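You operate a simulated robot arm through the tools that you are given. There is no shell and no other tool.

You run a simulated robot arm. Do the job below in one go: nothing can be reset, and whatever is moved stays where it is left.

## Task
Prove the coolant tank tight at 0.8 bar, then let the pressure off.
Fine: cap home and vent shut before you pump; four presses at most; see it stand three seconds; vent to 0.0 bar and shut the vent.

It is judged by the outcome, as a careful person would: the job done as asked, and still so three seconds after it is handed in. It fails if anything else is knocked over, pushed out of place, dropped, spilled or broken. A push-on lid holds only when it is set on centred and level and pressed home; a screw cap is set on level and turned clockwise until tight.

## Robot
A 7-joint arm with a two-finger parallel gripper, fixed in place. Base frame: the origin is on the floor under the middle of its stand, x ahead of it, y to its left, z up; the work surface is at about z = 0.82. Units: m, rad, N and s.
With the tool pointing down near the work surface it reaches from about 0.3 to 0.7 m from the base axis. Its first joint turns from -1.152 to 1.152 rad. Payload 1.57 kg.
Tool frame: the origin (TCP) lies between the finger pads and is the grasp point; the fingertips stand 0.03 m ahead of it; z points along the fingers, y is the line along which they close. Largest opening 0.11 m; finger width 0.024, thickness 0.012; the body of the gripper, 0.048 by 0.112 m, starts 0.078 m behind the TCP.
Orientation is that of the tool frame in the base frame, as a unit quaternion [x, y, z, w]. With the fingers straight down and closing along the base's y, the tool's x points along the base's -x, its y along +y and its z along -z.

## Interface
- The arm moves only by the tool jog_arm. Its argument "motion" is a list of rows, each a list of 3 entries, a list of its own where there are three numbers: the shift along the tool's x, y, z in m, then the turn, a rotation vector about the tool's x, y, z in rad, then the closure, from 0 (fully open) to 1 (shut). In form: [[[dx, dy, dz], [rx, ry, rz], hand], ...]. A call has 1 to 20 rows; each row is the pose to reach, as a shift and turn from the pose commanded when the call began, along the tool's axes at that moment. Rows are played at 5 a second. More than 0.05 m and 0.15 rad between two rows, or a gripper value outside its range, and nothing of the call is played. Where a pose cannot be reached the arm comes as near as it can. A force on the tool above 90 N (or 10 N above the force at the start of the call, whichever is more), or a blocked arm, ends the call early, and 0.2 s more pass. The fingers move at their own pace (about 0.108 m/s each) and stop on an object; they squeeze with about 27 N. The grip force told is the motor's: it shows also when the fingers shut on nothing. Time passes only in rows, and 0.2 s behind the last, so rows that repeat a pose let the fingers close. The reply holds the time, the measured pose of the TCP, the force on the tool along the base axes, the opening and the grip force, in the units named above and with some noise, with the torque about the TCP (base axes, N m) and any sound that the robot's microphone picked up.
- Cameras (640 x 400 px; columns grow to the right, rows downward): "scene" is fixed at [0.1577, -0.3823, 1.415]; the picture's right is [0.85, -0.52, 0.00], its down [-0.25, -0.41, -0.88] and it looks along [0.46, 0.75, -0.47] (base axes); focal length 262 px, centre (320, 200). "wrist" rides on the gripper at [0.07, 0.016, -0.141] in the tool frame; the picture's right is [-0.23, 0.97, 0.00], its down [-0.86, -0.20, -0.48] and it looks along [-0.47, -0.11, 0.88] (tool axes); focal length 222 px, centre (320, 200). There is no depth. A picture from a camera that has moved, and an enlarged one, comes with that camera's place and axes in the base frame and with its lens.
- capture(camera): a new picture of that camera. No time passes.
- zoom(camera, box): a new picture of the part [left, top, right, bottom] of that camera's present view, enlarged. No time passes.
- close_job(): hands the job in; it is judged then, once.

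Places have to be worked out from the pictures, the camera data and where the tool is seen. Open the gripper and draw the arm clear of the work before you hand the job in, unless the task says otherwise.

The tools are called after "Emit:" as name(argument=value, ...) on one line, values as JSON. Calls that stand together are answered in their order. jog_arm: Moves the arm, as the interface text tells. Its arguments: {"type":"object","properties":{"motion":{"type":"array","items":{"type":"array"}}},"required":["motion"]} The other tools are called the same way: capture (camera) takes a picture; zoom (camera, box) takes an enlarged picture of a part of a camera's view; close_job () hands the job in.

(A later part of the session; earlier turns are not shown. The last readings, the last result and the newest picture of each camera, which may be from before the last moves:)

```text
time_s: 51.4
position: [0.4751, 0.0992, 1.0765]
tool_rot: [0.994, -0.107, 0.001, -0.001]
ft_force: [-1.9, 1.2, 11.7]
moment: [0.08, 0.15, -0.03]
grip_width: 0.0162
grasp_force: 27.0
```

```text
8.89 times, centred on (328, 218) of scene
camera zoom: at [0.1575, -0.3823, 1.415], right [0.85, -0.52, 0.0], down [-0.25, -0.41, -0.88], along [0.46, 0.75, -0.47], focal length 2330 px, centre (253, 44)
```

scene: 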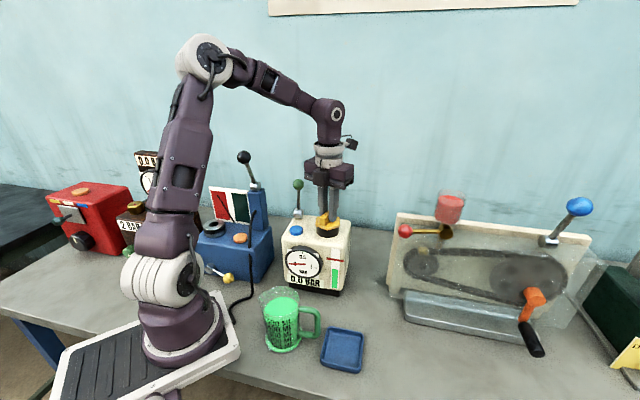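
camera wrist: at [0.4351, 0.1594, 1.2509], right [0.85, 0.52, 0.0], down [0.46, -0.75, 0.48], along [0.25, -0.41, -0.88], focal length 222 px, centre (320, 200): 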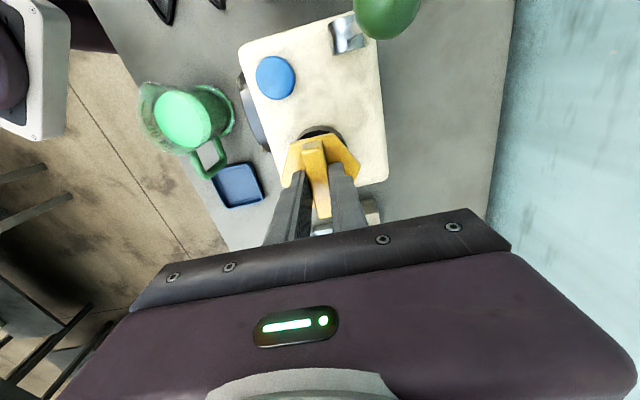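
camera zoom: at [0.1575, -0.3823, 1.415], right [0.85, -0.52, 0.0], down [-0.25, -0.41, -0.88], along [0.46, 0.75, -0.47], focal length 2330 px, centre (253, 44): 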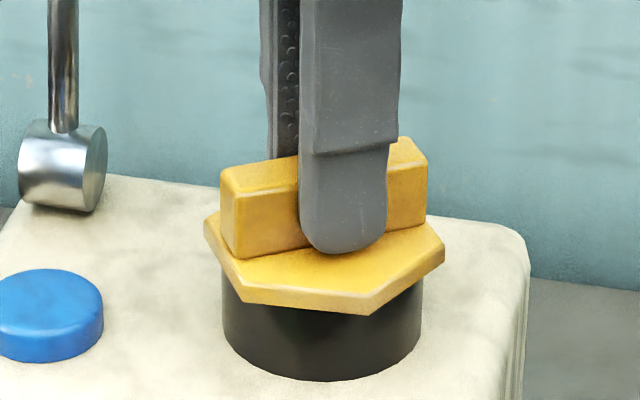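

The wrist still follows (total ≈ 2.56 rad) and no torque yet. I continue turning clockwise.

Emit:
jog_arm(motion=[[[0, 0, 0], [0, 0, 0.1], 1], [[0, 0, 0.0002], [0, 0, 0.2], 1], [[0, 0, 0.0004], [0, 0, 0.3], 1], [[0, 0, 0.0006], [0, 0, 0.4], 1], [[0, 0, 0.0006], [0, 0, 0.4], 1]])

Emit:
zoom(camera="scene", box=[305, 195, 350, 240])

```text
time_s: 52.8
position: [0.4601, 0.1104, 1.1025]
tool_rot: [0.96, -0.276, 0.019, -0.049]
ft_force: [-0.2, 0.3, -0.3]
moment: [0.0, 0.02, -0.02]
grip_width: 0.0
grasp_force: 21.6
out of reach, approached as far as the arm can: row 4, 5
stopped in row 5: the arm was blocked; the commanded pose is now the measured one
```

```text
8.89 times, centred on (328, 218) of scene
camera zoom: at [0.152, -0.3823, 1.4157], right [0.85, -0.52, 0.0], down [-0.24, -0.41, -0.88], along [0.46, 0.75, -0.47], focal length 2330 px, centre (253, 44)
```

zoom: 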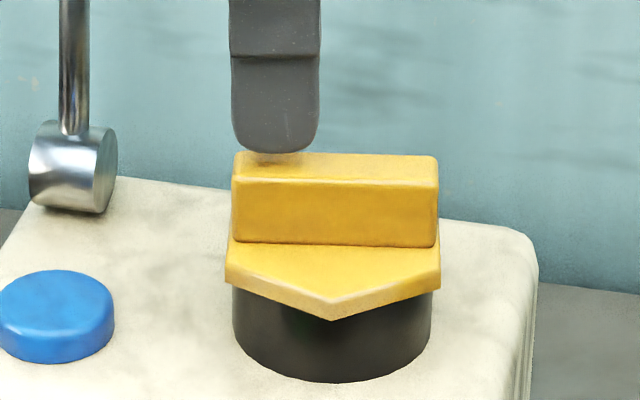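

The wrist reached its limit and the fingers slipped up off the bar; the cap stays level on the neck, further turned. I lift clear first and straighten the tool.

Emit:
jog_arm(motion=[[[0, 0, -0.015], [0, 0, 0], 1], [[0, 0, -0.04], [-0.03, -0.003, 0], 1], [[0, 0, -0.07], [-0.07, -0.006, 0], 1], [[0, 0, -0.09], [-0.1046, -0.0095, 0], 1], [[0, 0, -0.09], [-0.1046, -0.0095, -0.08], 1]])

Emit:
capture(camera="scene")

Emit:
zoom(camera="scene", box=[275, 180, 365, 300])

Emit:
zoom(camera="scene", box=[305, 195, 350, 240])

```text
time_s: 54.0
position: [0.4467, 0.0828, 1.1733]
tool_rot: [0.97, -0.243, -0.003, 0.009]
ft_force: [-0.7, 0.4, 0.8]
moment: [0.05, -0.02, -0.03]
grip_width: 0.0
grasp_force: 21.1
out of reach, approached as far as the arm can: row 1, 2, 3, 4, 5
```

```text
taken
```

scene: 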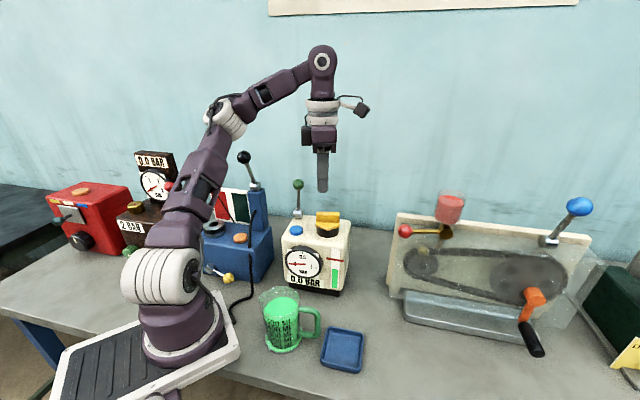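

```text
3.33 times, centred on (320, 240) of scene
camera zoom: at [0.1577, -0.3823, 1.415], right [0.85, -0.52, 0.0], down [-0.25, -0.41, -0.88], along [0.46, 0.75, -0.47], focal length 874 px, centre (320, 67)
```

zoom: 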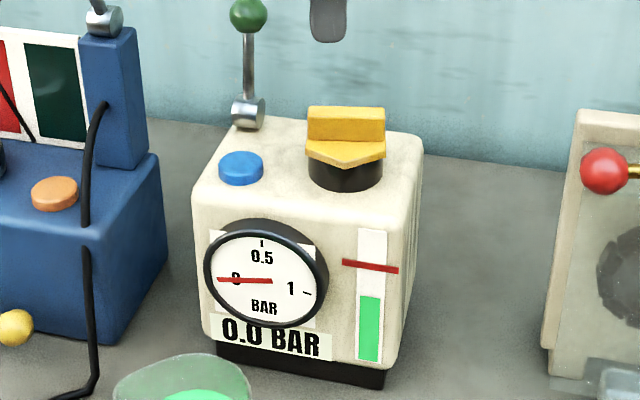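

```text
8.89 times, centred on (328, 218) of scene
camera zoom: at [0.1577, -0.3823, 1.415], right [0.85, -0.52, 0.0], down [-0.25, -0.41, -0.88], along [0.46, 0.75, -0.47], focal length 2330 px, centre (253, 44)
```

zoom: 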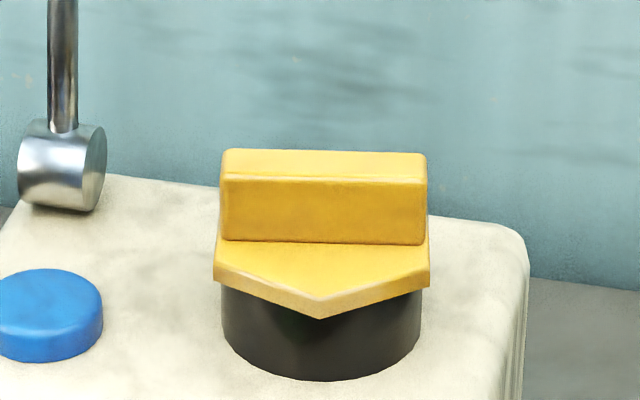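

The cap sits level on the neck. To turn it further I need to re-grip: I straighten up, open the hand and turn the tool back about 174° counter-clockwise above the cap.

Emit:
jog_arm(motion=[[[0.004, -0.007, -0.01], [0.01, 0.001, -0.06], 1], [[0.008, -0.014, -0.02], [0.019, 0.0015, -0.12], 0.8], [[0.012, -0.02, -0.02], [0.019, 0.0015, -0.2], 0.6], [[0.0161, -0.0267, -0.02], [0.019, 0.0015, -0.28], 0.55], [[0.0161, -0.0267, -0.02], [0.019, 0.0015, -0.28], 0.55]])

```text
time_s: 55.2
position: [0.4739, 0.0998, 1.1927]
tool_rot: [0.995, -0.105, -0.001, -0.001]
ft_force: [0.3, 1.1, -0.8]
moment: [0.0, -0.01, -0.01]
grip_width: 0.0495
grasp_force: 0.1
```

Upright again above the cap. I turn counter-clockwise 2.75 rad in place.

Emit:
jog_arm(motion=[[[0, 0, 0], [0, 0, -0.14], 0.55], [[0, 0, 0], [0, 0, -0.28], 0.55], [[0, 0, 0], [0, 0, -0.42], 0.55], [[0, 0, 0], [0, 0, -0.56], 0.55], [[0, 0, 0], [0, 0, -0.7], 0.55], [[0, 0, 0], [0, 0, -0.84], 0.55], [[0, 0, 0], [0, 0, -0.98], 0.55], [[0, 0, 0], [0, 0, -1.12], 0.55], [[0, 0, 0], [0, 0, -1.26], 0.55], [[0, 0, 0], [0, 0, -1.4], 0.55], [[0, 0, 0], [0, 0, -1.54], 0.55], [[0, 0, 0], [0, 0, -1.68], 0.55], [[0, 0, 0], [0, 0, -1.82], 0.55], [[0, 0, 0], [0, 0, -1.96], 0.55], [[0, 0, 0], [0, 0, -2.1], 0.55], [[0, 0, 0], [0, 0, -2.24], 0.55], [[0, 0, 0], [0, 0, -2.38], 0.55], [[0, 0, 0], [0, 0, -2.52], 0.55], [[0, 0, 0], [0, 0, -2.65], 0.55], [[0, 0, 0], [0, 0, -2.75], 0.55]])

Emit:
capture(camera="wrist")

Emit:
zoom(camera="wrist", box=[240, 60, 400, 180])

```text
time_s: 59.4
position: [0.4747, 0.0987, 1.1918]
tool_rot: [0.296, 0.955, 0.001, -0.002]
ft_force: [0.6, -0.5, 0.1]
moment: [0.0, 0.02, 0.02]
grip_width: 0.0495
grasp_force: 0.0
```

```text
taken
camera wrist: at [0.4257, 0.1497, 1.3341], right [0.74, 0.67, 0.0], down [0.59, -0.65, 0.48], along [0.32, -0.35, -0.88], focal length 222 px, centre (320, 200)
```

wrist: 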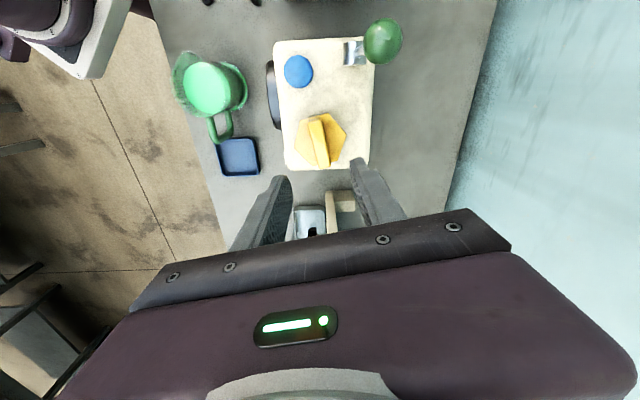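

```text
3.33 times, centred on (320, 120) of wrist
camera zoom: at [0.4257, 0.1497, 1.3341], right [0.74, 0.67, 0.0], down [0.59, -0.65, 0.48], along [0.32, -0.35, -0.88], focal length 740 px, centre (320, 467)
```

zoom: 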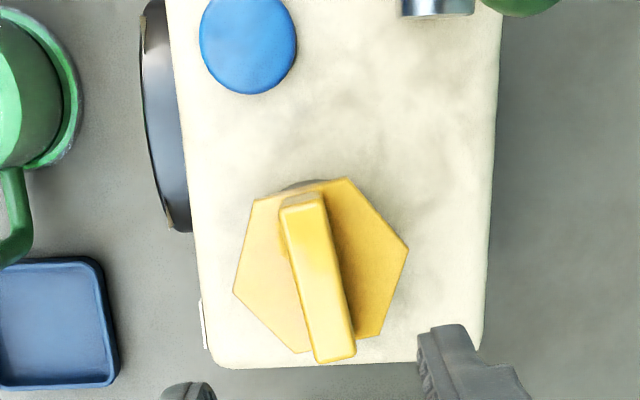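

The tool is aligned with the bar within about 1 mm and 1–2°. I lower around it, stepping gently near the plate.

Emit:
jog_arm(motion=[[[0.001, 0, 0.04], [0, 0, 0], 0.55], [[0.001, 0, 0.08], [0, 0, 0], 0.55], [[0.001, 0, 0.1], [0, 0, 0], 0.55], [[0.001, 0, 0.109], [0, 0, 0], 0.55], [[0.001, 0, 0.113], [0, 0, 0], 0.55], [[0.001, 0, 0.113], [0, 0, 0], 0.55]])

Emit:
zoom(camera="scene", box=[305, 190, 350, 240])

```text
time_s: 60.8
position: [0.4725, 0.1002, 1.0776]
tool_rot: [0.298, 0.955, 0.001, -0.002]
ft_force: [0.2, 0.6, -0.3]
moment: [0.01, -0.03, 0.01]
grip_width: 0.0495
grasp_force: 0.1
```

```text
8.00 times, centred on (328, 215) of scene
camera zoom: at [0.1577, -0.3823, 1.415], right [0.85, -0.52, 0.0], down [-0.25, -0.41, -0.88], along [0.46, 0.75, -0.47], focal length 2097 px, centre (260, 80)
```

zoom: 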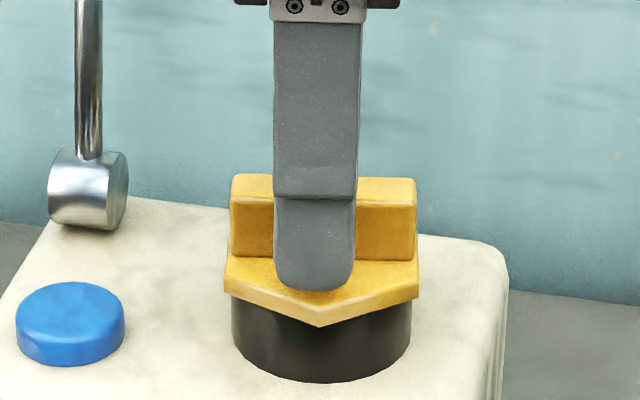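

Emit:
jog_arm(motion=[[[0, 0, 0], [0, 0, 0], 0.7], [[0, 0, 0], [0, 0, 0], 0.85], [[0, 0, 0], [0, 0, 0], 1], [[0, 0, 0], [0, 0, 0], 1]])

Emit:
zoom(camera="scene", box=[305, 190, 350, 240])

```text
time_s: 61.8
position: [0.4719, 0.0998, 1.0789]
tool_rot: [0.297, 0.955, 0.0, -0.002]
ft_force: [-4.5, -5.5, -0.5]
moment: [-0.12, 0.1, 0.01]
grip_width: 0.0161
grasp_force: 27.0
```

```text
8.00 times, centred on (328, 215) of scene
camera zoom: at [0.1576, -0.3825, 1.4149], right [0.85, -0.52, 0.0], down [-0.25, -0.4, -0.88], along [0.46, 0.75, -0.47], focal length 2097 px, centre (260, 80)
```

zoom: 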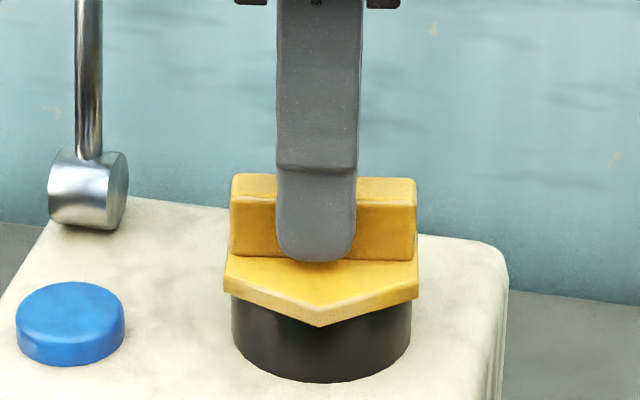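

The bar is gripped again. I turn clockwise with a light push and watch the torque.

Emit:
jog_arm(motion=[[[0, -0.0005, 0.0006], [0, 0, 0], 1], [[0, -0.0005, 0.0008], [0, 0, 0.1], 1], [[0, -0.0005, 0.001], [0, 0, 0.2], 1], [[0, -0.0005, 0.0012], [0, 0, 0.3], 1], [[0, -0.0005, 0.0014], [0, 0, 0.4], 1], [[0, -0.0005, 0.0014], [0, 0, 0.4], 1]])

Emit:
zoom(camera="scene", box=[305, 190, 350, 240])

```text
time_s: 63.2
position: [0.4726, 0.0999, 1.0783]
tool_rot: [0.482, 0.876, 0.001, -0.002]
ft_force: [2.2, 0.4, 2.1]
moment: [-0.04, -0.13, 0.92]
grip_width: 0.0211
grasp_force: 27.1
```

```text
8.00 times, centred on (328, 215) of scene
camera zoom: at [0.1577, -0.3823, 1.415], right [0.85, -0.52, 0.0], down [-0.25, -0.41, -0.88], along [0.46, 0.75, -0.47], focal length 2097 px, centre (260, 80)
```

zoom: 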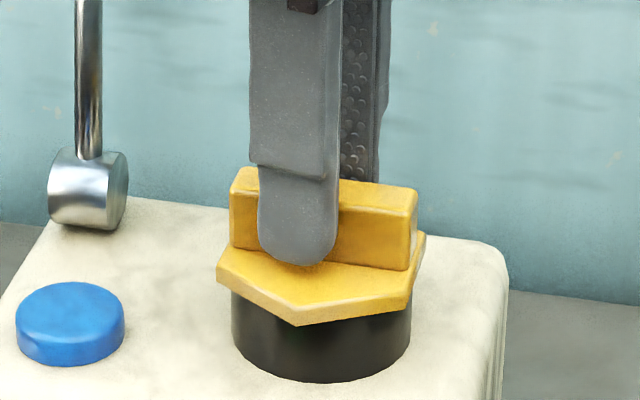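

The torque has risen to 0.92 N·m and the bar is twisting in the fingers: the cap is tight. I open the hand and lift straight off.

Emit:
jog_arm(motion=[[[0, 0, 0], [0, 0, 0], 0.7], [[0, 0, 0], [0, 0, 0], 0.5], [[0, 0, 0], [0, 0, 0], 0.45], [[0, 0, -0.02], [0, 0, 0], 0.45], [[0, 0, -0.06], [0, 0, 0], 0.45], [[0, 0, -0.1], [0, 0, 0], 0.45], [[0, 0, -0.13], [0, 0, 0], 0.45]])

Emit:
zoom(camera="scene", box=[275, 180, 365, 300])

Emit:
zoom(camera="scene", box=[305, 195, 350, 240])

Emit:
capture(camera="wrist")

```text
time_s: 64.8
position: [0.4726, 0.1001, 1.2086]
tool_rot: [0.481, 0.877, 0.0, -0.002]
ft_force: [-0.6, 0.4, 0.4]
moment: [0.0, 0.01, 0.01]
grip_width: 0.0604
grasp_force: 0.0
```

```text
3.33 times, centred on (320, 240) of scene
camera zoom: at [0.1577, -0.3823, 1.415], right [0.85, -0.52, 0.0], down [-0.25, -0.41, -0.88], along [0.46, 0.75, -0.47], focal length 874 px, centre (320, 67)
```

zoom: 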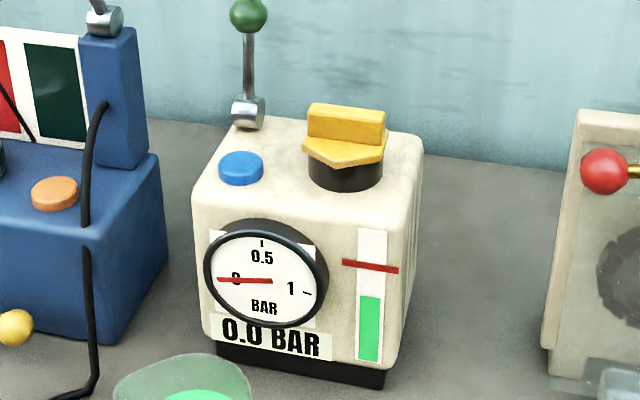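

```text
8.89 times, centred on (328, 218) of scene
camera zoom: at [0.1577, -0.3823, 1.415], right [0.85, -0.52, 0.0], down [-0.25, -0.41, -0.88], along [0.46, 0.75, -0.47], focal length 2330 px, centre (253, 44)
```

zoom: 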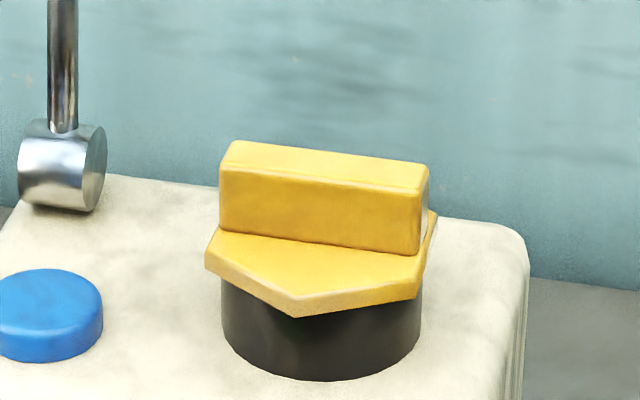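

```text
taken
camera wrist: at [0.4485, 0.1648, 1.3504], right [0.94, 0.33, 0.0], down [0.29, -0.83, 0.48], along [0.16, -0.45, -0.88], focal length 222 px, centre (320, 200)
```

wrist: 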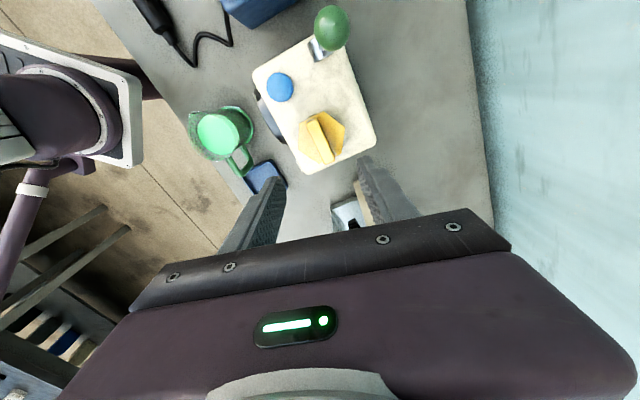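

The cap sits level and tight (it drew down ~3.3 mm in about half a turn), the gauge reads 0.0 and the vent lever is upright. The button's top is at about (0.401, 0.138, 1.015); I close the hand and go above it, turned so the gripper body stays away from the vent knob.

Emit:
jog_arm(motion=[[[0.005, -0.003, 0], [0, 0, -0.14], 1], [[0.01, -0.006, 0], [0, 0, -0.28], 1], [[0.016, -0.009, 0], [0, 0, -0.42], 1], [[0.022, -0.012, 0], [0, 0, -0.56], 1], [[0.028, -0.016, 0], [0, 0, -0.7], 1], [[0.034, -0.019, 0], [0, 0, -0.84], 1], [[0.04, -0.022, 0], [0, 0, -0.98], 1], [[0.046, -0.026, 0], [0, 0, -1.12], 1], [[0.052, -0.03, 0], [0, 0, -1.26], 1], [[0.058, -0.033, 0], [0, 0, -1.4], 1], [[0.064, -0.036, 0], [0, 0, -1.54], 1], [[0.0705, -0.04, 0], [0, 0, -1.68], 1], [[0.0705, -0.04, 0], [0, 0, -1.79], 1], [[0.0705, -0.04, 0], [0, 0, -1.79], 1]])

Emit:
capture(camera="wrist")

Emit:
capture(camera="scene")

```text
time_s: 67.8
position: [0.402, 0.1373, 1.2078]
tool_rot: [-0.385, 0.923, 0.002, -0.001]
ft_force: [-0.1, 0.1, 0.0]
moment: [-0.01, 0.02, 0.03]
grip_width: 0.0
grasp_force: 21.2
```

```text
taken
camera wrist: at [0.3403, 0.0968, 1.3501], right [-0.53, 0.85, 0.0], down [0.75, 0.46, 0.48], along [0.4, 0.26, -0.88], focal length 222 px, centre (320, 200)
```

wrist: 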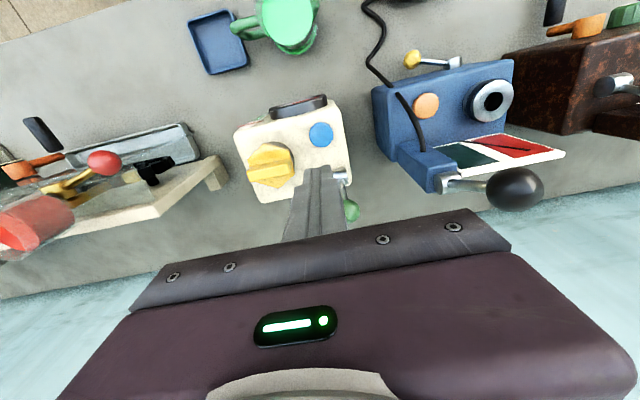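

```text
taken
```

scene: 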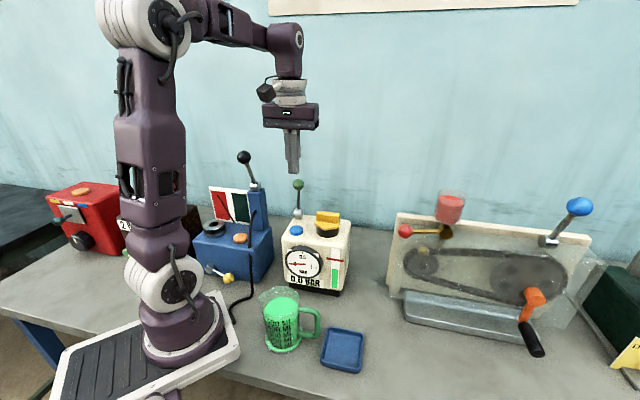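

The TCP is right above the button (seen at (0.400, 0.136)). I lower to just above it and check before the first press.

Emit:
jog_arm(motion=[[[0.001, 0, 0.04], [0, 0, 0], 1], [[0.001, 0, 0.08], [0, 0, 0], 1], [[0.001, 0, 0.12], [0, 0, 0], 1], [[0.001, 0, 0.145], [0, 0, 0], 1], [[0.001, 0, 0.152], [0, 0, 0], 1], [[0.001, 0, 0.152], [0, 0, 0], 1]])

Emit:
zoom(camera="scene", box=[270, 180, 350, 240])

Emit:
zoom(camera="wrist", box=[240, 60, 420, 200])

```text
time_s: 69.2
position: [0.4001, 0.1364, 1.0569]
tool_rot: [-0.383, 0.924, 0.002, 0.0]
ft_force: [-0.7, 0.0, -0.3]
moment: [0.02, 0.0, 0.0]
grip_width: 0.0
grasp_force: 21.3
```

```text
6.67 times, centred on (310, 210) of scene
camera zoom: at [0.1577, -0.3823, 1.415], right [0.85, -0.52, 0.0], down [-0.25, -0.41, -0.88], along [0.46, 0.75, -0.47], focal length 1748 px, centre (387, 133)
```

zoom: 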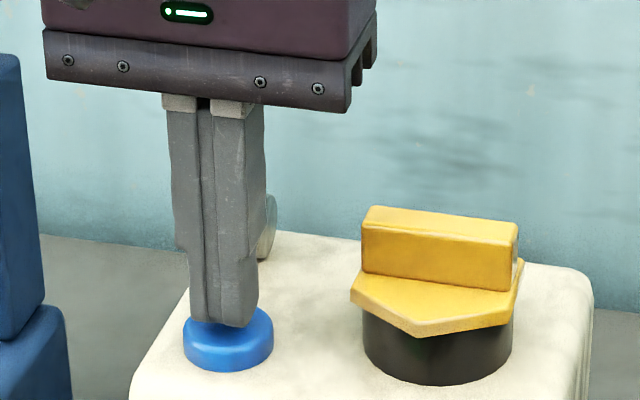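

```text
2.86 times, centred on (330, 130) of wrist
camera zoom: at [0.338, 0.0969, 1.1984], right [-0.53, 0.85, 0.0], down [0.75, 0.46, 0.48], along [0.4, 0.26, -0.88], focal length 635 px, centre (291, 400)
```

zoom: 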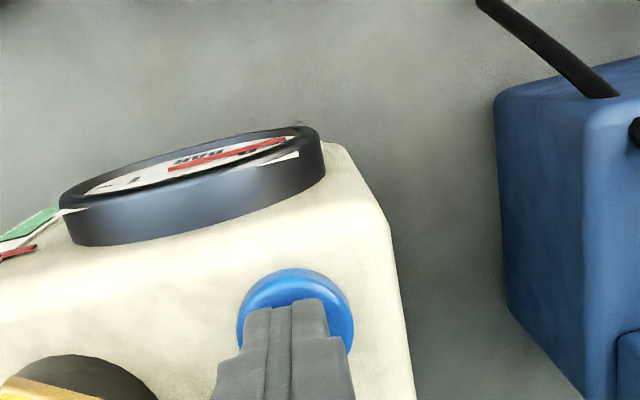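

The closed fingertips are centred over the button with a small gap. I feel for contact in small steps.

Emit:
jog_arm(motion=[[[0, 0, 0.002], [0, 0, 0], 1], [[0, 0, 0.004], [0, 0, 0], 1], [[0, 0, 0.006], [0, 0, 0], 1]])

Emit:
zoom(camera="scene", box=[270, 190, 350, 300])

```text
time_s: 70.0
position: [0.4003, 0.1368, 1.0504]
tool_rot: [-0.383, 0.924, 0.002, -0.001]
ft_force: [-0.8, 0.3, 0.4]
moment: [0.01, -0.02, 0.04]
grip_width: 0.0
grasp_force: 21.9
```

```text
3.64 times, centred on (310, 245) of scene
camera zoom: at [0.1577, -0.3823, 1.415], right [0.85, -0.52, 0.0], down [-0.25, -0.41, -0.88], along [0.46, 0.75, -0.47], focal length 953 px, centre (356, 36)
```

zoom: 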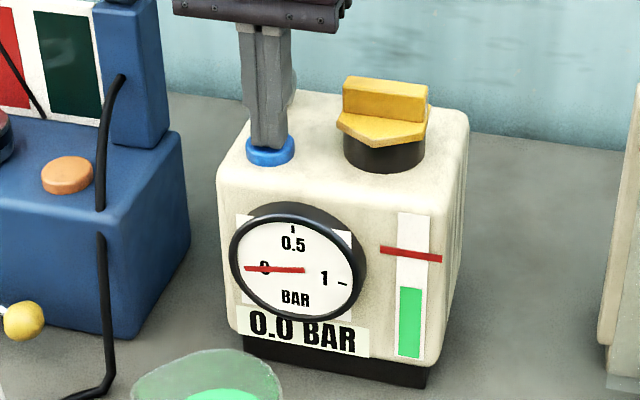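

Emit:
jog_arm(motion=[[[0, 0, 0.0015], [0, 0, 0], 1], [[0, 0, 0.003], [0, 0, 0], 1]])

```text
time_s: 70.6
position: [0.3994, 0.1369, 1.0474]
tool_rot: [-0.384, 0.924, 0.003, 0.0]
ft_force: [0.2, -1.4, 3.6]
moment: [-0.03, -0.01, 0.02]
grip_width: 0.0
grasp_force: 21.1
heard: click
```

A click was heard at light contact; I check the gauge.

Emit:
zoom(camera="scene", box=[270, 190, 350, 300])

Emit:
zoom(camera="scene", box=[275, 205, 315, 230])

```text
3.64 times, centred on (310, 245) of scene
camera zoom: at [0.1577, -0.3824, 1.4149], right [0.85, -0.52, 0.0], down [-0.25, -0.41, -0.88], along [0.46, 0.75, -0.47], focal length 953 px, centre (356, 36)
```

zoom: 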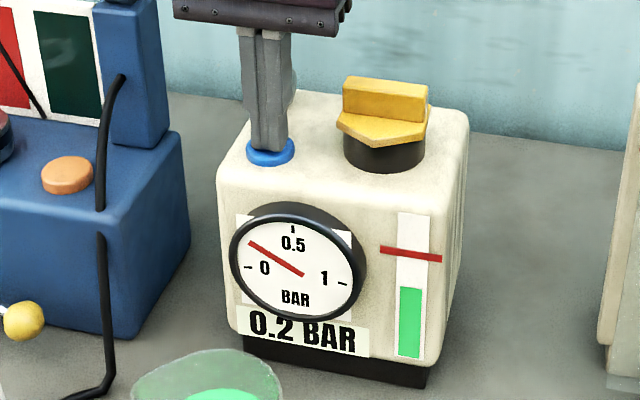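

```text
16.00 times, centred on (295, 218) of scene
camera zoom: at [0.1577, -0.3824, 1.4149], right [0.85, -0.52, 0.0], down [-0.25, -0.41, -0.88], along [0.46, 0.75, -0.47], focal length 4194 px, centre (720, -80)
```

zoom: 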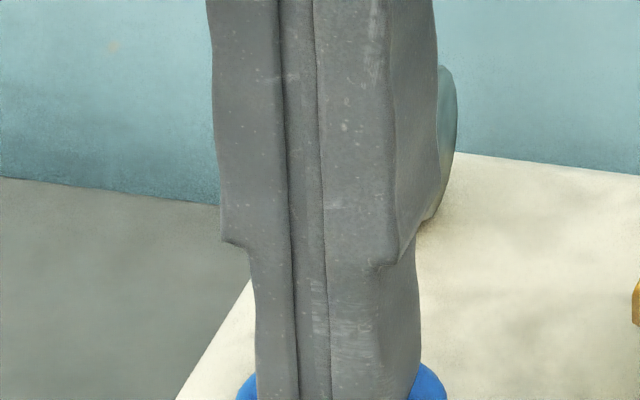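

The gauge jumped to 0.2 bar: the cap and vent are tight and each press gives 0.2. I release fully and check that it holds.

Emit:
jog_arm(motion=[[[0, 0, -0.005], [0, 0, 0], 1], [[0, 0, -0.01], [0, 0, 0], 1], [[0, 0, -0.01], [0, 0, 0], 1], [[0, 0, -0.01], [0, 0, 0], 1]])

Emit:
zoom(camera="scene", box=[270, 190, 350, 300])

```text
time_s: 71.6
position: [0.3991, 0.1378, 1.0585]
tool_rot: [-0.384, 0.923, 0.001, -0.001]
ft_force: [0.4, 0.5, 0.4]
moment: [0.0, -0.01, -0.02]
grip_width: 0.0
grasp_force: 21.4
```

```text
3.64 times, centred on (310, 245) of scene
camera zoom: at [0.1577, -0.3823, 1.415], right [0.85, -0.52, 0.0], down [-0.25, -0.41, -0.88], along [0.46, 0.75, -0.47], focal length 953 px, centre (356, 36)
```

zoom: 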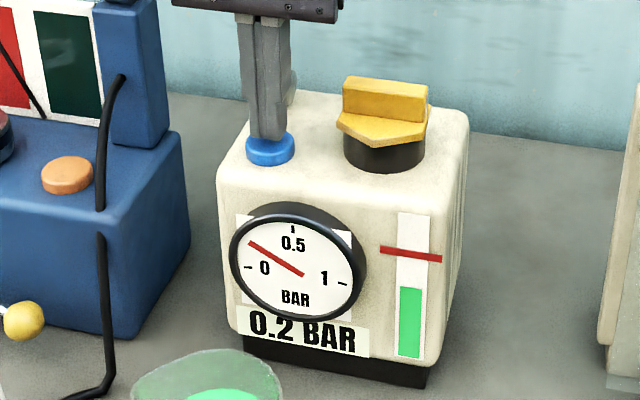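

It holds at 0.2 bar with the button released. Second press, the same stroke and a full release.

Emit:
jog_arm(motion=[[[0, 0, 0.005], [0, 0, 0], 1], [[0, 0, 0.0085], [0, 0, 0], 1], [[0, 0, 0.0105], [0, 0, 0], 1]])

Emit:
zoom(camera="scene", box=[270, 190, 350, 300])

```text
time_s: 72.4
position: [0.4004, 0.1365, 1.0477]
tool_rot: [-0.384, 0.923, 0.001, -0.001]
ft_force: [2.4, -0.6, 3.3]
moment: [-0.04, -0.06, 0.05]
grip_width: 0.0
grasp_force: 20.9
heard: click
```

```text
3.64 times, centred on (310, 245) of scene
camera zoom: at [0.1577, -0.3824, 1.4149], right [0.85, -0.52, 0.0], down [-0.25, -0.41, -0.88], along [0.46, 0.75, -0.47], focal length 953 px, centre (356, 36)
```

zoom: 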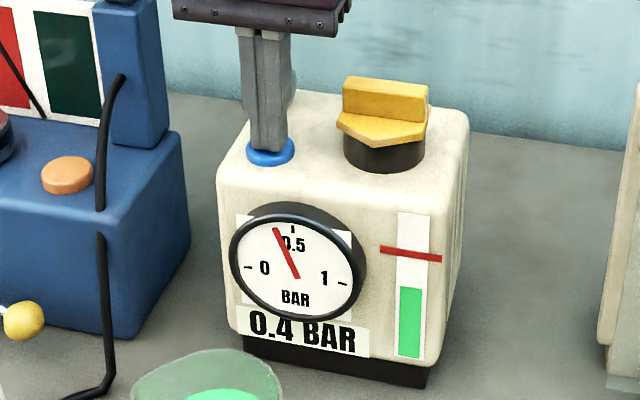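

0.4 bar after the second press. I release fully.

Emit:
jog_arm(motion=[[[0, 0, -0.005], [0, 0, 0], 1], [[0, 0, -0.0105], [0, 0, 0], 1], [[0, 0, -0.0105], [0, 0, 0], 1], [[0, 0, -0.0105], [0, 0, 0], 1]])

Emit:
zoom(camera="scene", box=[270, 190, 350, 300])

```text
time_s: 73.4
position: [0.3996, 0.1374, 1.058]
tool_rot: [-0.383, 0.924, 0.002, 0.0]
ft_force: [-0.3, -0.8, 0.1]
moment: [0.02, 0.01, -0.01]
grip_width: 0.0
grasp_force: 21.2
```

```text
3.64 times, centred on (310, 245) of scene
camera zoom: at [0.1577, -0.3823, 1.415], right [0.85, -0.52, 0.0], down [-0.25, -0.41, -0.88], along [0.46, 0.75, -0.47], focal length 953 px, centre (356, 36)
```

zoom: 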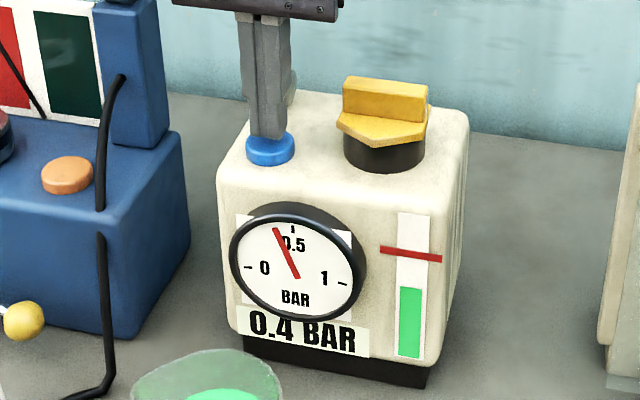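

Holding at 0.4 bar. Third press.

Emit:
jog_arm(motion=[[[0, 0, 0.005], [0, 0, 0], 1], [[0, 0, 0.0085], [0, 0, 0], 1], [[0, 0, 0.0105], [0, 0, 0], 1]])

Emit:
zoom(camera="scene", box=[270, 190, 350, 300])

```text
time_s: 74.2
position: [0.4012, 0.1374, 1.0476]
tool_rot: [-0.384, 0.923, 0.002, -0.001]
ft_force: [0.6, -1.7, 3.5]
moment: [-0.01, 0.0, 0.02]
grip_width: 0.0002
grasp_force: 21.2
heard: click
```

```text
3.64 times, centred on (310, 245) of scene
camera zoom: at [0.1577, -0.3824, 1.4149], right [0.85, -0.52, 0.0], down [-0.25, -0.41, -0.88], along [0.46, 0.75, -0.47], focal length 953 px, centre (356, 36)
```

zoom: 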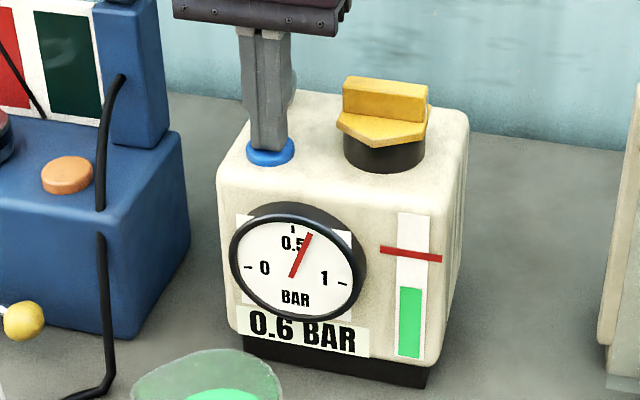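

0.6 bar after the third press. I release fully again.

Emit:
jog_arm(motion=[[[0, 0, -0.005], [0, 0, 0], 1], [[0, 0, -0.0105], [0, 0, 0], 1], [[0, 0, -0.0105], [0, 0, 0], 1], [[0, 0, -0.0105], [0, 0, 0], 1]])

Emit:
zoom(camera="scene", box=[270, 190, 350, 300])

```text
time_s: 75.2
position: [0.4011, 0.1372, 1.0568]
tool_rot: [-0.384, 0.923, 0.002, -0.001]
ft_force: [0.0, -0.6, 0.3]
moment: [-0.01, -0.04, 0.01]
grip_width: 0.0002
grasp_force: 20.9
```

```text
3.64 times, centred on (310, 245) of scene
camera zoom: at [0.1577, -0.3823, 1.415], right [0.85, -0.52, 0.0], down [-0.25, -0.41, -0.88], along [0.46, 0.75, -0.47], focal length 953 px, centre (356, 36)
```

zoom: 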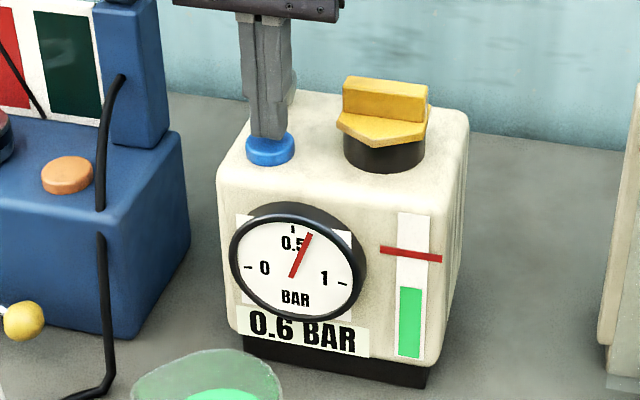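

Holding at 0.6 bar. Fourth and last press.

Emit:
jog_arm(motion=[[[0, 0, 0.005], [0, 0, 0], 1], [[0, 0, 0.0085], [0, 0, 0], 1], [[0, 0, 0.0105], [0, 0, 0], 1]])

Emit:
zoom(camera="scene", box=[270, 190, 350, 300])

```text
time_s: 76.0
position: [0.4013, 0.137, 1.0469]
tool_rot: [-0.383, 0.924, 0.002, -0.001]
ft_force: [-1.6, 1.2, 4.7]
moment: [0.02, 0.07, 0.02]
grip_width: 0.0
grasp_force: 21.2
heard: click
```

```text
3.64 times, centred on (310, 245) of scene
camera zoom: at [0.1576, -0.3823, 1.415], right [0.85, -0.52, 0.0], down [-0.25, -0.41, -0.88], along [0.46, 0.75, -0.47], focal length 953 px, centre (356, 36)
```

zoom: 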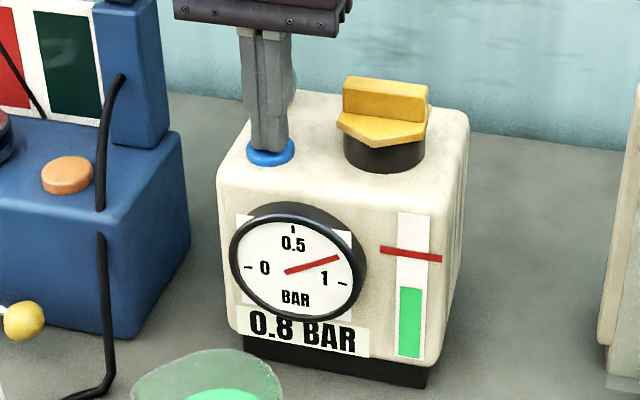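

The gauge reads 0.8 bar. I release, rise clear, and let it stand for over three seconds while watching it.

Emit:
jog_arm(motion=[[[0, 0, -0.006], [0, 0, 0], 1], [[0, 0, -0.02], [0, 0, 0], 1], [[0, 0, -0.06], [0, 0, 0], 1], [[0, 0, -0.1], [0, 0, 0], 1], [[0, 0, -0.14], [0, 0, 0], 1], [[0, 0, -0.16], [0, 0, 0], 1], [[0, 0, -0.16], [0, 0, 0], 1], [[0, 0, -0.16], [0, 0, 0], 1], [[0, 0, -0.16], [0, 0, 0], 1], [[0, 0, -0.16], [0, 0, 0], 1]])

Emit:
zoom(camera="scene", box=[270, 190, 350, 300])

```text
time_s: 78.2
position: [0.4003, 0.1352, 1.2051]
tool_rot: [-0.383, 0.924, 0.001, -0.001]
ft_force: [-0.8, 0.5, 0.4]
moment: [0.01, 0.01, 0.01]
grip_width: 0.0
grasp_force: 21.4
```

```text
3.64 times, centred on (310, 245) of scene
camera zoom: at [0.1577, -0.3823, 1.415], right [0.85, -0.52, 0.0], down [-0.25, -0.41, -0.88], along [0.46, 0.75, -0.47], focal length 953 px, centre (356, 36)
```

zoom: 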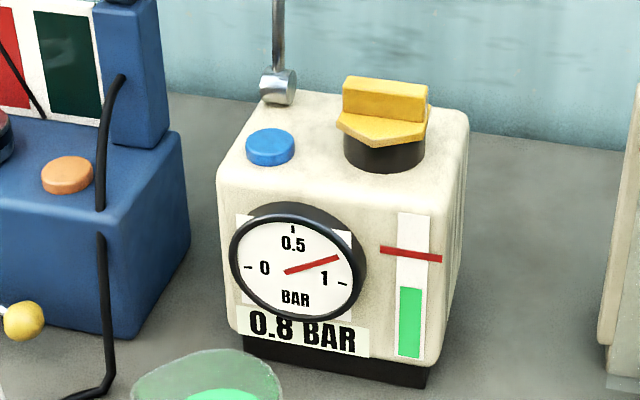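

Steady at 0.8 bar after about two seconds. I wait another three and a half seconds with the arm still.

Emit:
jog_arm(motion=[[[0, 0, 0], [0, 0, 0], 1], [[0, 0, 0], [0, 0, 0], 1], [[0, 0, 0], [0, 0, 0], 1], [[0, 0, 0], [0, 0, 0], 1], [[0, 0, 0], [0, 0, 0], 1], [[0, 0, 0], [0, 0, 0], 1], [[0, 0, 0], [0, 0, 0], 1], [[0, 0, 0], [0, 0, 0], 1], [[0, 0, 0], [0, 0, 0], 1], [[0, 0, 0], [0, 0, 0], 1], [[0, 0, 0], [0, 0, 0], 1], [[0, 0, 0], [0, 0, 0], 1], [[0, 0, 0], [0, 0, 0], 1], [[0, 0, 0], [0, 0, 0], 1], [[0, 0, 0], [0, 0, 0], 1], [[0, 0, 0], [0, 0, 0], 1], [[0, 0, 0], [0, 0, 0], 1]])

Emit:
zoom(camera="scene", box=[270, 190, 350, 300])

Emit:
capture(camera="wrist")

```text
time_s: 81.8
position: [0.4006, 0.1357, 1.2067]
tool_rot: [-0.383, 0.924, 0.002, 0.0]
ft_force: [0.9, -0.9, 0.2]
moment: [0.0, -0.02, 0.01]
grip_width: 0.0
grasp_force: 21.2
```

```text
3.64 times, centred on (310, 245) of scene
camera zoom: at [0.1577, -0.3823, 1.415], right [0.85, -0.52, 0.0], down [-0.25, -0.41, -0.88], along [0.46, 0.75, -0.47], focal length 953 px, centre (356, 36)
```

zoom: 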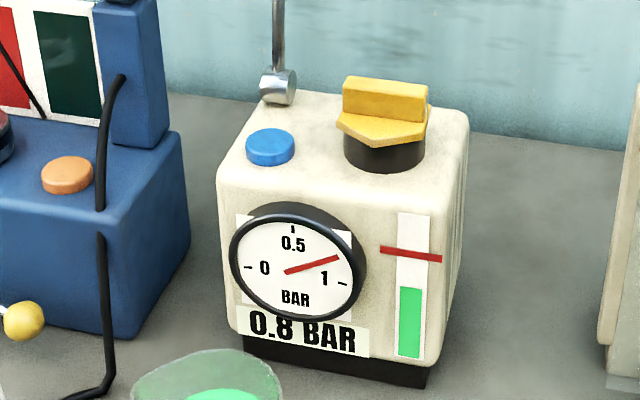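

```text
taken
camera wrist: at [0.3394, 0.0959, 1.3489], right [-0.53, 0.85, 0.0], down [0.75, 0.46, 0.48], along [0.4, 0.26, -0.88], focal length 222 px, centre (320, 200)
```

wrist: 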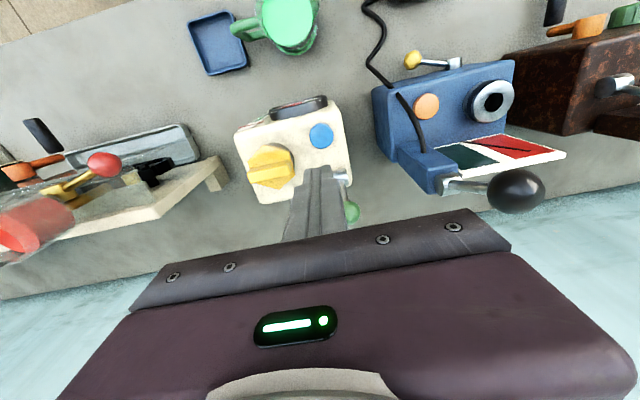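

It has stood at 0.8 bar for over five seconds: tight. Now I go over the upright vent knob (≈(0.449, 0.206, 1.111)) with the fingers opened to either side of it.

Emit:
jog_arm(motion=[[[-0.012, 0.002, 0], [0, 0, 0], 0.9], [[-0.03, 0.006, 0], [0, 0, 0], 0.7], [[-0.05, 0.01, 0], [0, 0, 0], 0.5], [[-0.07, 0.014, 0], [0, 0, 0], 0.4], [[-0.0839, 0.0157, 0], [0, 0, 0], 0.4], [[-0.0839, 0.0157, 0], [0, 0, 0], 0.4]])

Emit:
capture(camera="wrist")

Emit:
zoom(camera="wrist", box=[220, 80, 440, 220])

Emit:
zoom(camera="scene", box=[260, 140, 360, 220])

```text
time_s: 83.2
position: [0.4496, 0.2056, 1.2072]
tool_rot: [-0.383, 0.924, 0.002, -0.001]
ft_force: [0.5, -0.3, -0.3]
moment: [0.02, 0.04, 0.01]
grip_width: 0.0659
grasp_force: 0.1
```

```text
taken
camera wrist: at [0.3889, 0.1657, 1.3488], right [-0.53, 0.85, 0.0], down [0.75, 0.46, 0.48], along [0.4, 0.26, -0.88], focal length 222 px, centre (320, 200)
```

wrist: 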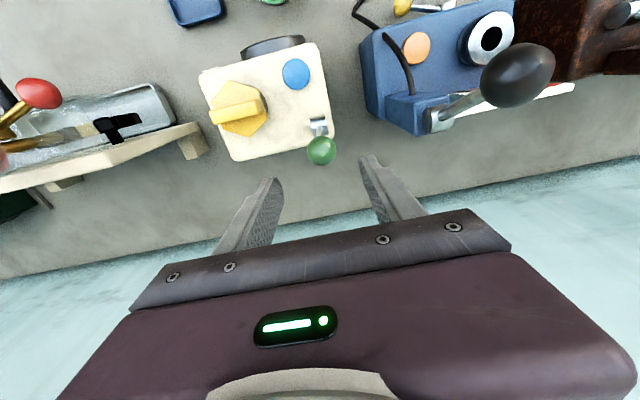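

```text
2.86 times, centred on (330, 150) of wrist
camera zoom: at [0.3889, 0.1657, 1.3488], right [-0.53, 0.85, 0.0], down [0.75, 0.46, 0.48], along [0.4, 0.26, -0.88], focal length 635 px, centre (291, 343)
```

zoom: 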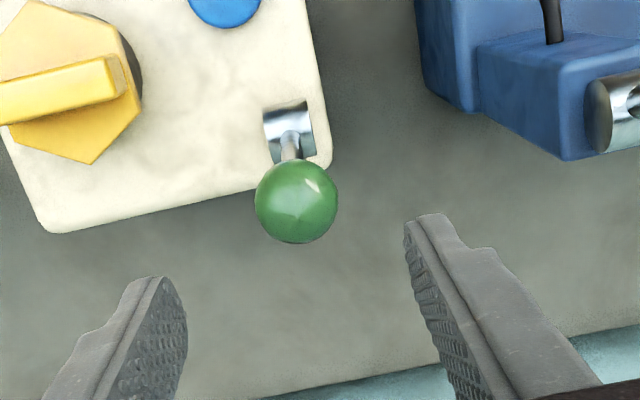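

```text
5.00 times, centred on (310, 180) of scene
camera zoom: at [0.1577, -0.3823, 1.415], right [0.85, -0.52, 0.0], down [-0.25, -0.41, -0.88], along [0.46, 0.75, -0.47], focal length 1311 px, centre (370, 300)
```

zoom: 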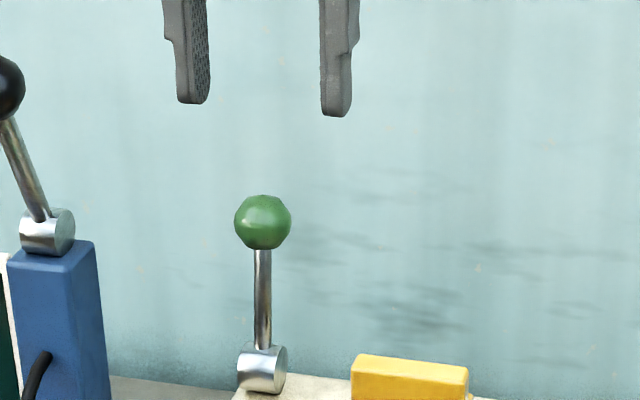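

The knob shows about 4 mm forward and 1.7 mm aside of the TCP; I correct that, lower around it and close.

Emit:
jog_arm(motion=[[[0.004, 0.0017, 0.03], [0, 0, 0], 0.4], [[0.004, 0.0017, 0.06], [0, 0, 0], 0.4], [[0.004, 0.0017, 0.085], [0, 0, 0], 0.4], [[0.004, 0.0017, 0.095], [0, 0, 0], 0.4], [[0.004, 0.0017, 0.095], [0, 0, 0], 0.4]])

Emit:
zoom(camera="wrist", box=[220, 100, 440, 240])

Emit:
zoom(camera="scene", box=[260, 150, 360, 230])

```text
time_s: 84.4
position: [0.4444, 0.2056, 1.1102]
tool_rot: [-0.383, 0.924, 0.002, 0.0]
ft_force: [0.1, 0.4, -0.6]
moment: [0.04, -0.01, -0.01]
grip_width: 0.0658
grasp_force: 0.0
```

```text
2.86 times, centred on (330, 170) of wrist
camera zoom: at [0.3832, 0.1657, 1.2526], right [-0.53, 0.85, 0.0], down [0.75, 0.46, 0.48], along [0.4, 0.26, -0.88], focal length 635 px, centre (291, 286)
```

zoom: 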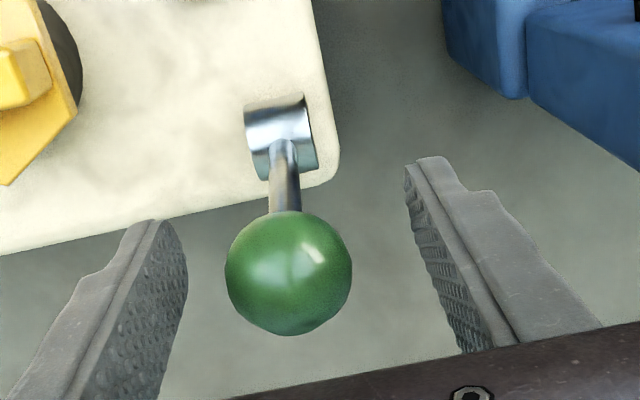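

```text
5.00 times, centred on (310, 190) of scene
camera zoom: at [0.1577, -0.3823, 1.415], right [0.85, -0.52, 0.0], down [-0.25, -0.41, -0.88], along [0.46, 0.75, -0.47], focal length 1311 px, centre (370, 250)
```

zoom: 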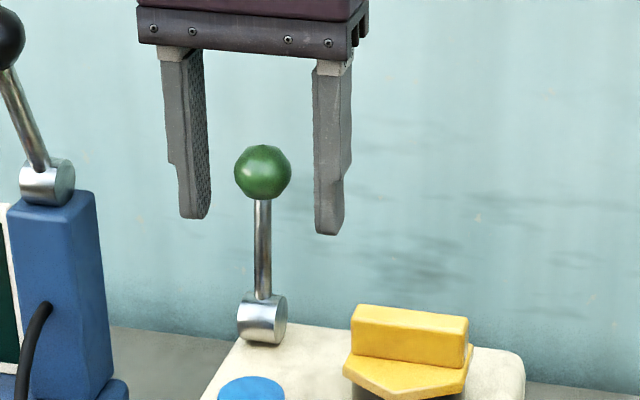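

The knob is centred between the pads. I close on it.

Emit:
jog_arm(motion=[[[0, -0.001, 0], [0, 0, 0], 0.55], [[0, -0.001, 0], [0, 0, 0], 0.7], [[0, -0.001, 0], [0, 0, 0], 0.85], [[0, -0.001, 0], [0, 0, 0], 1], [[0, -0.001, 0], [0, 0, 0], 1]])

Emit:
zoom(camera="scene", box=[260, 150, 360, 300])

```text
time_s: 85.6
position: [0.4452, 0.2042, 1.111]
tool_rot: [-0.384, 0.923, 0.002, -0.001]
ft_force: [-4.0, 4.2, -2.0]
moment: [-0.02, 0.04, 0.03]
grip_width: 0.0309
grasp_force: 39.8
```

```text
2.67 times, centred on (310, 225) of scene
camera zoom: at [0.1576, -0.3822, 1.415], right [0.85, -0.52, 0.0], down [-0.25, -0.41, -0.88], along [0.46, 0.75, -0.47], focal length 699 px, centre (347, 133)
```

zoom: 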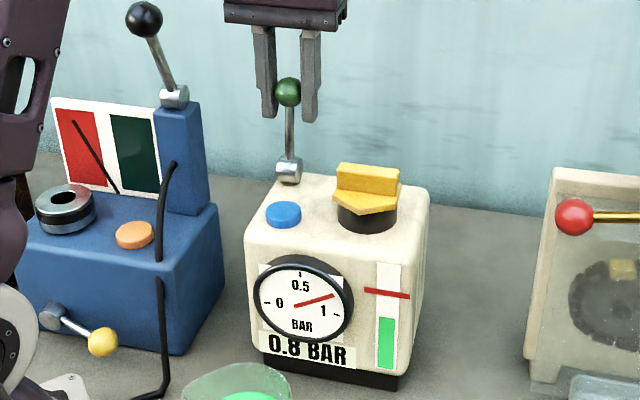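

The knob is held; pressure still 0.8. I carry the lever forward along its arc to open the vent.

Emit:
jog_arm(motion=[[[0.0062, 0, -0.0004], [0, 0, 0], 1], [[0.0125, 0.0002, -0.0005], [0, 0, 0], 1], [[0.0187, 0.0003, 0], [0, 0, 0], 1], [[0.0248, 0.0005, 0.0008], [0, 0, 0], 1], [[0.0309, 0.0006, 0.0022], [0, 0, 0], 1], [[0.0368, 0.0007, 0.0038], [0, 0, 0], 1]])

Emit:
zoom(camera="scene", box=[260, 150, 360, 300])

```text
time_s: 87.0
position: [0.42, 0.1799, 1.1078]
tool_rot: [-0.382, 0.924, 0.001, 0.0]
ft_force: [12.1, -0.1, 19.1]
moment: [0.8, -0.81, -0.02]
grip_width: 0.0313
grasp_force: 40.2
```

```text
2.67 times, centred on (310, 225) of scene
camera zoom: at [0.1578, -0.3825, 1.4149], right [0.85, -0.52, 0.0], down [-0.25, -0.41, -0.88], along [0.46, 0.75, -0.47], focal length 699 px, centre (347, 133)
```

zoom: 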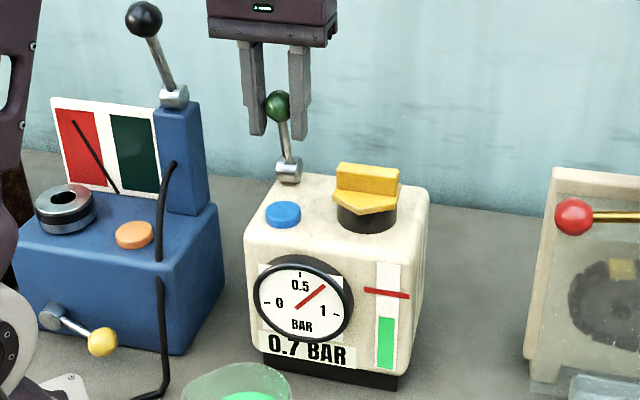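

The gauge is dropping (0.7 bar): forward is indeed open. I carry the lever on forward, a touch higher to relieve the vertical load.

Emit:
jog_arm(motion=[[[0.0058, 0.0002, 0.0012], [0, 0, 0], 1], [[0.0115, 0.0004, 0.0035], [0, 0, 0], 1], [[0.0169, 0.0005, 0.0065], [0, 0, 0], 1], [[0.0222, 0.0006, 0.0096], [0, 0, 0], 1], [[0.0222, 0.0006, 0.0096], [0, 0, 0], 1]])

Emit:
zoom(camera="scene", box=[260, 150, 360, 300])

```text
time_s: 88.2
position: [0.4024, 0.1635, 1.0975]
tool_rot: [-0.383, 0.924, 0.001, -0.001]
ft_force: [20.4, -10.8, 9.0]
moment: [0.7, -0.65, -0.24]
grip_width: 0.0308
grasp_force: 40.0
```

```text
2.67 times, centred on (310, 225) of scene
camera zoom: at [0.1582, -0.3827, 1.4148], right [0.85, -0.52, 0.0], down [-0.25, -0.4, -0.88], along [0.46, 0.75, -0.47], focal length 699 px, centre (347, 133)
```

zoom: 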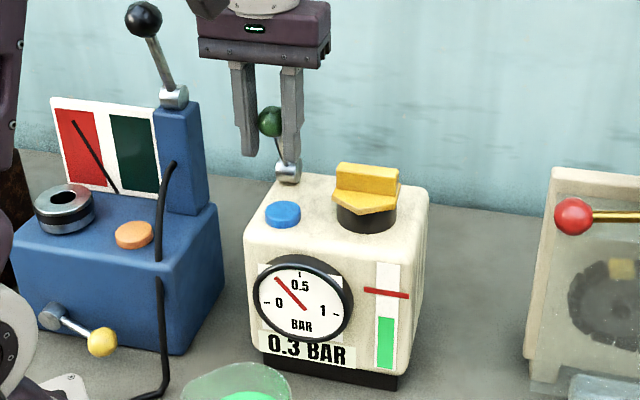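

0.3 bar and falling. I hold the lever here, ease the sideways load, and wait for 0.0.

Emit:
jog_arm(motion=[[[0, -0.0008, 0], [0, 0, 0], 1], [[0, -0.0015, 0], [0, 0, 0], 1], [[0, -0.0015, 0], [0, 0, 0], 1], [[0, -0.0015, 0], [0, 0, 0], 1], [[0, -0.0015, 0], [0, 0, 0], 1], [[0, -0.0015, 0], [0, 0, 0], 1], [[0, -0.0015, 0], [0, 0, 0], 1], [[0, -0.0015, 0], [0, 0, 0], 1]])

Emit:
zoom(camera="scene", box=[260, 150, 360, 300])

```text
time_s: 90.0
position: [0.4022, 0.1631, 1.0987]
tool_rot: [-0.383, 0.924, 0.002, -0.002]
ft_force: [-6.8, 0.9, -0.3]
moment: [-0.14, 0.19, 0.07]
grip_width: 0.0309
grasp_force: 40.4
```

```text
2.67 times, centred on (310, 225) of scene
camera zoom: at [0.1575, -0.3823, 1.415], right [0.85, -0.52, 0.0], down [-0.25, -0.41, -0.88], along [0.46, 0.75, -0.47], focal length 699 px, centre (347, 133)
```

zoom: 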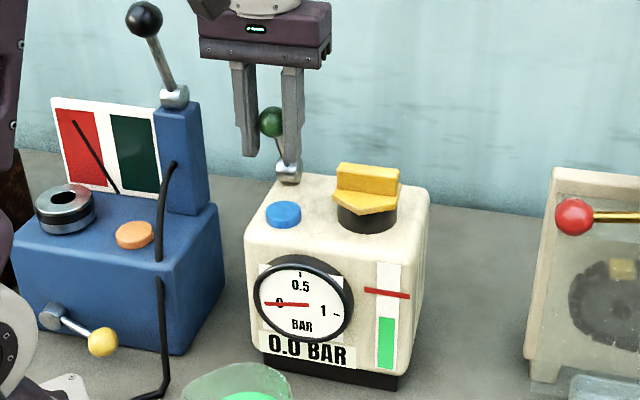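

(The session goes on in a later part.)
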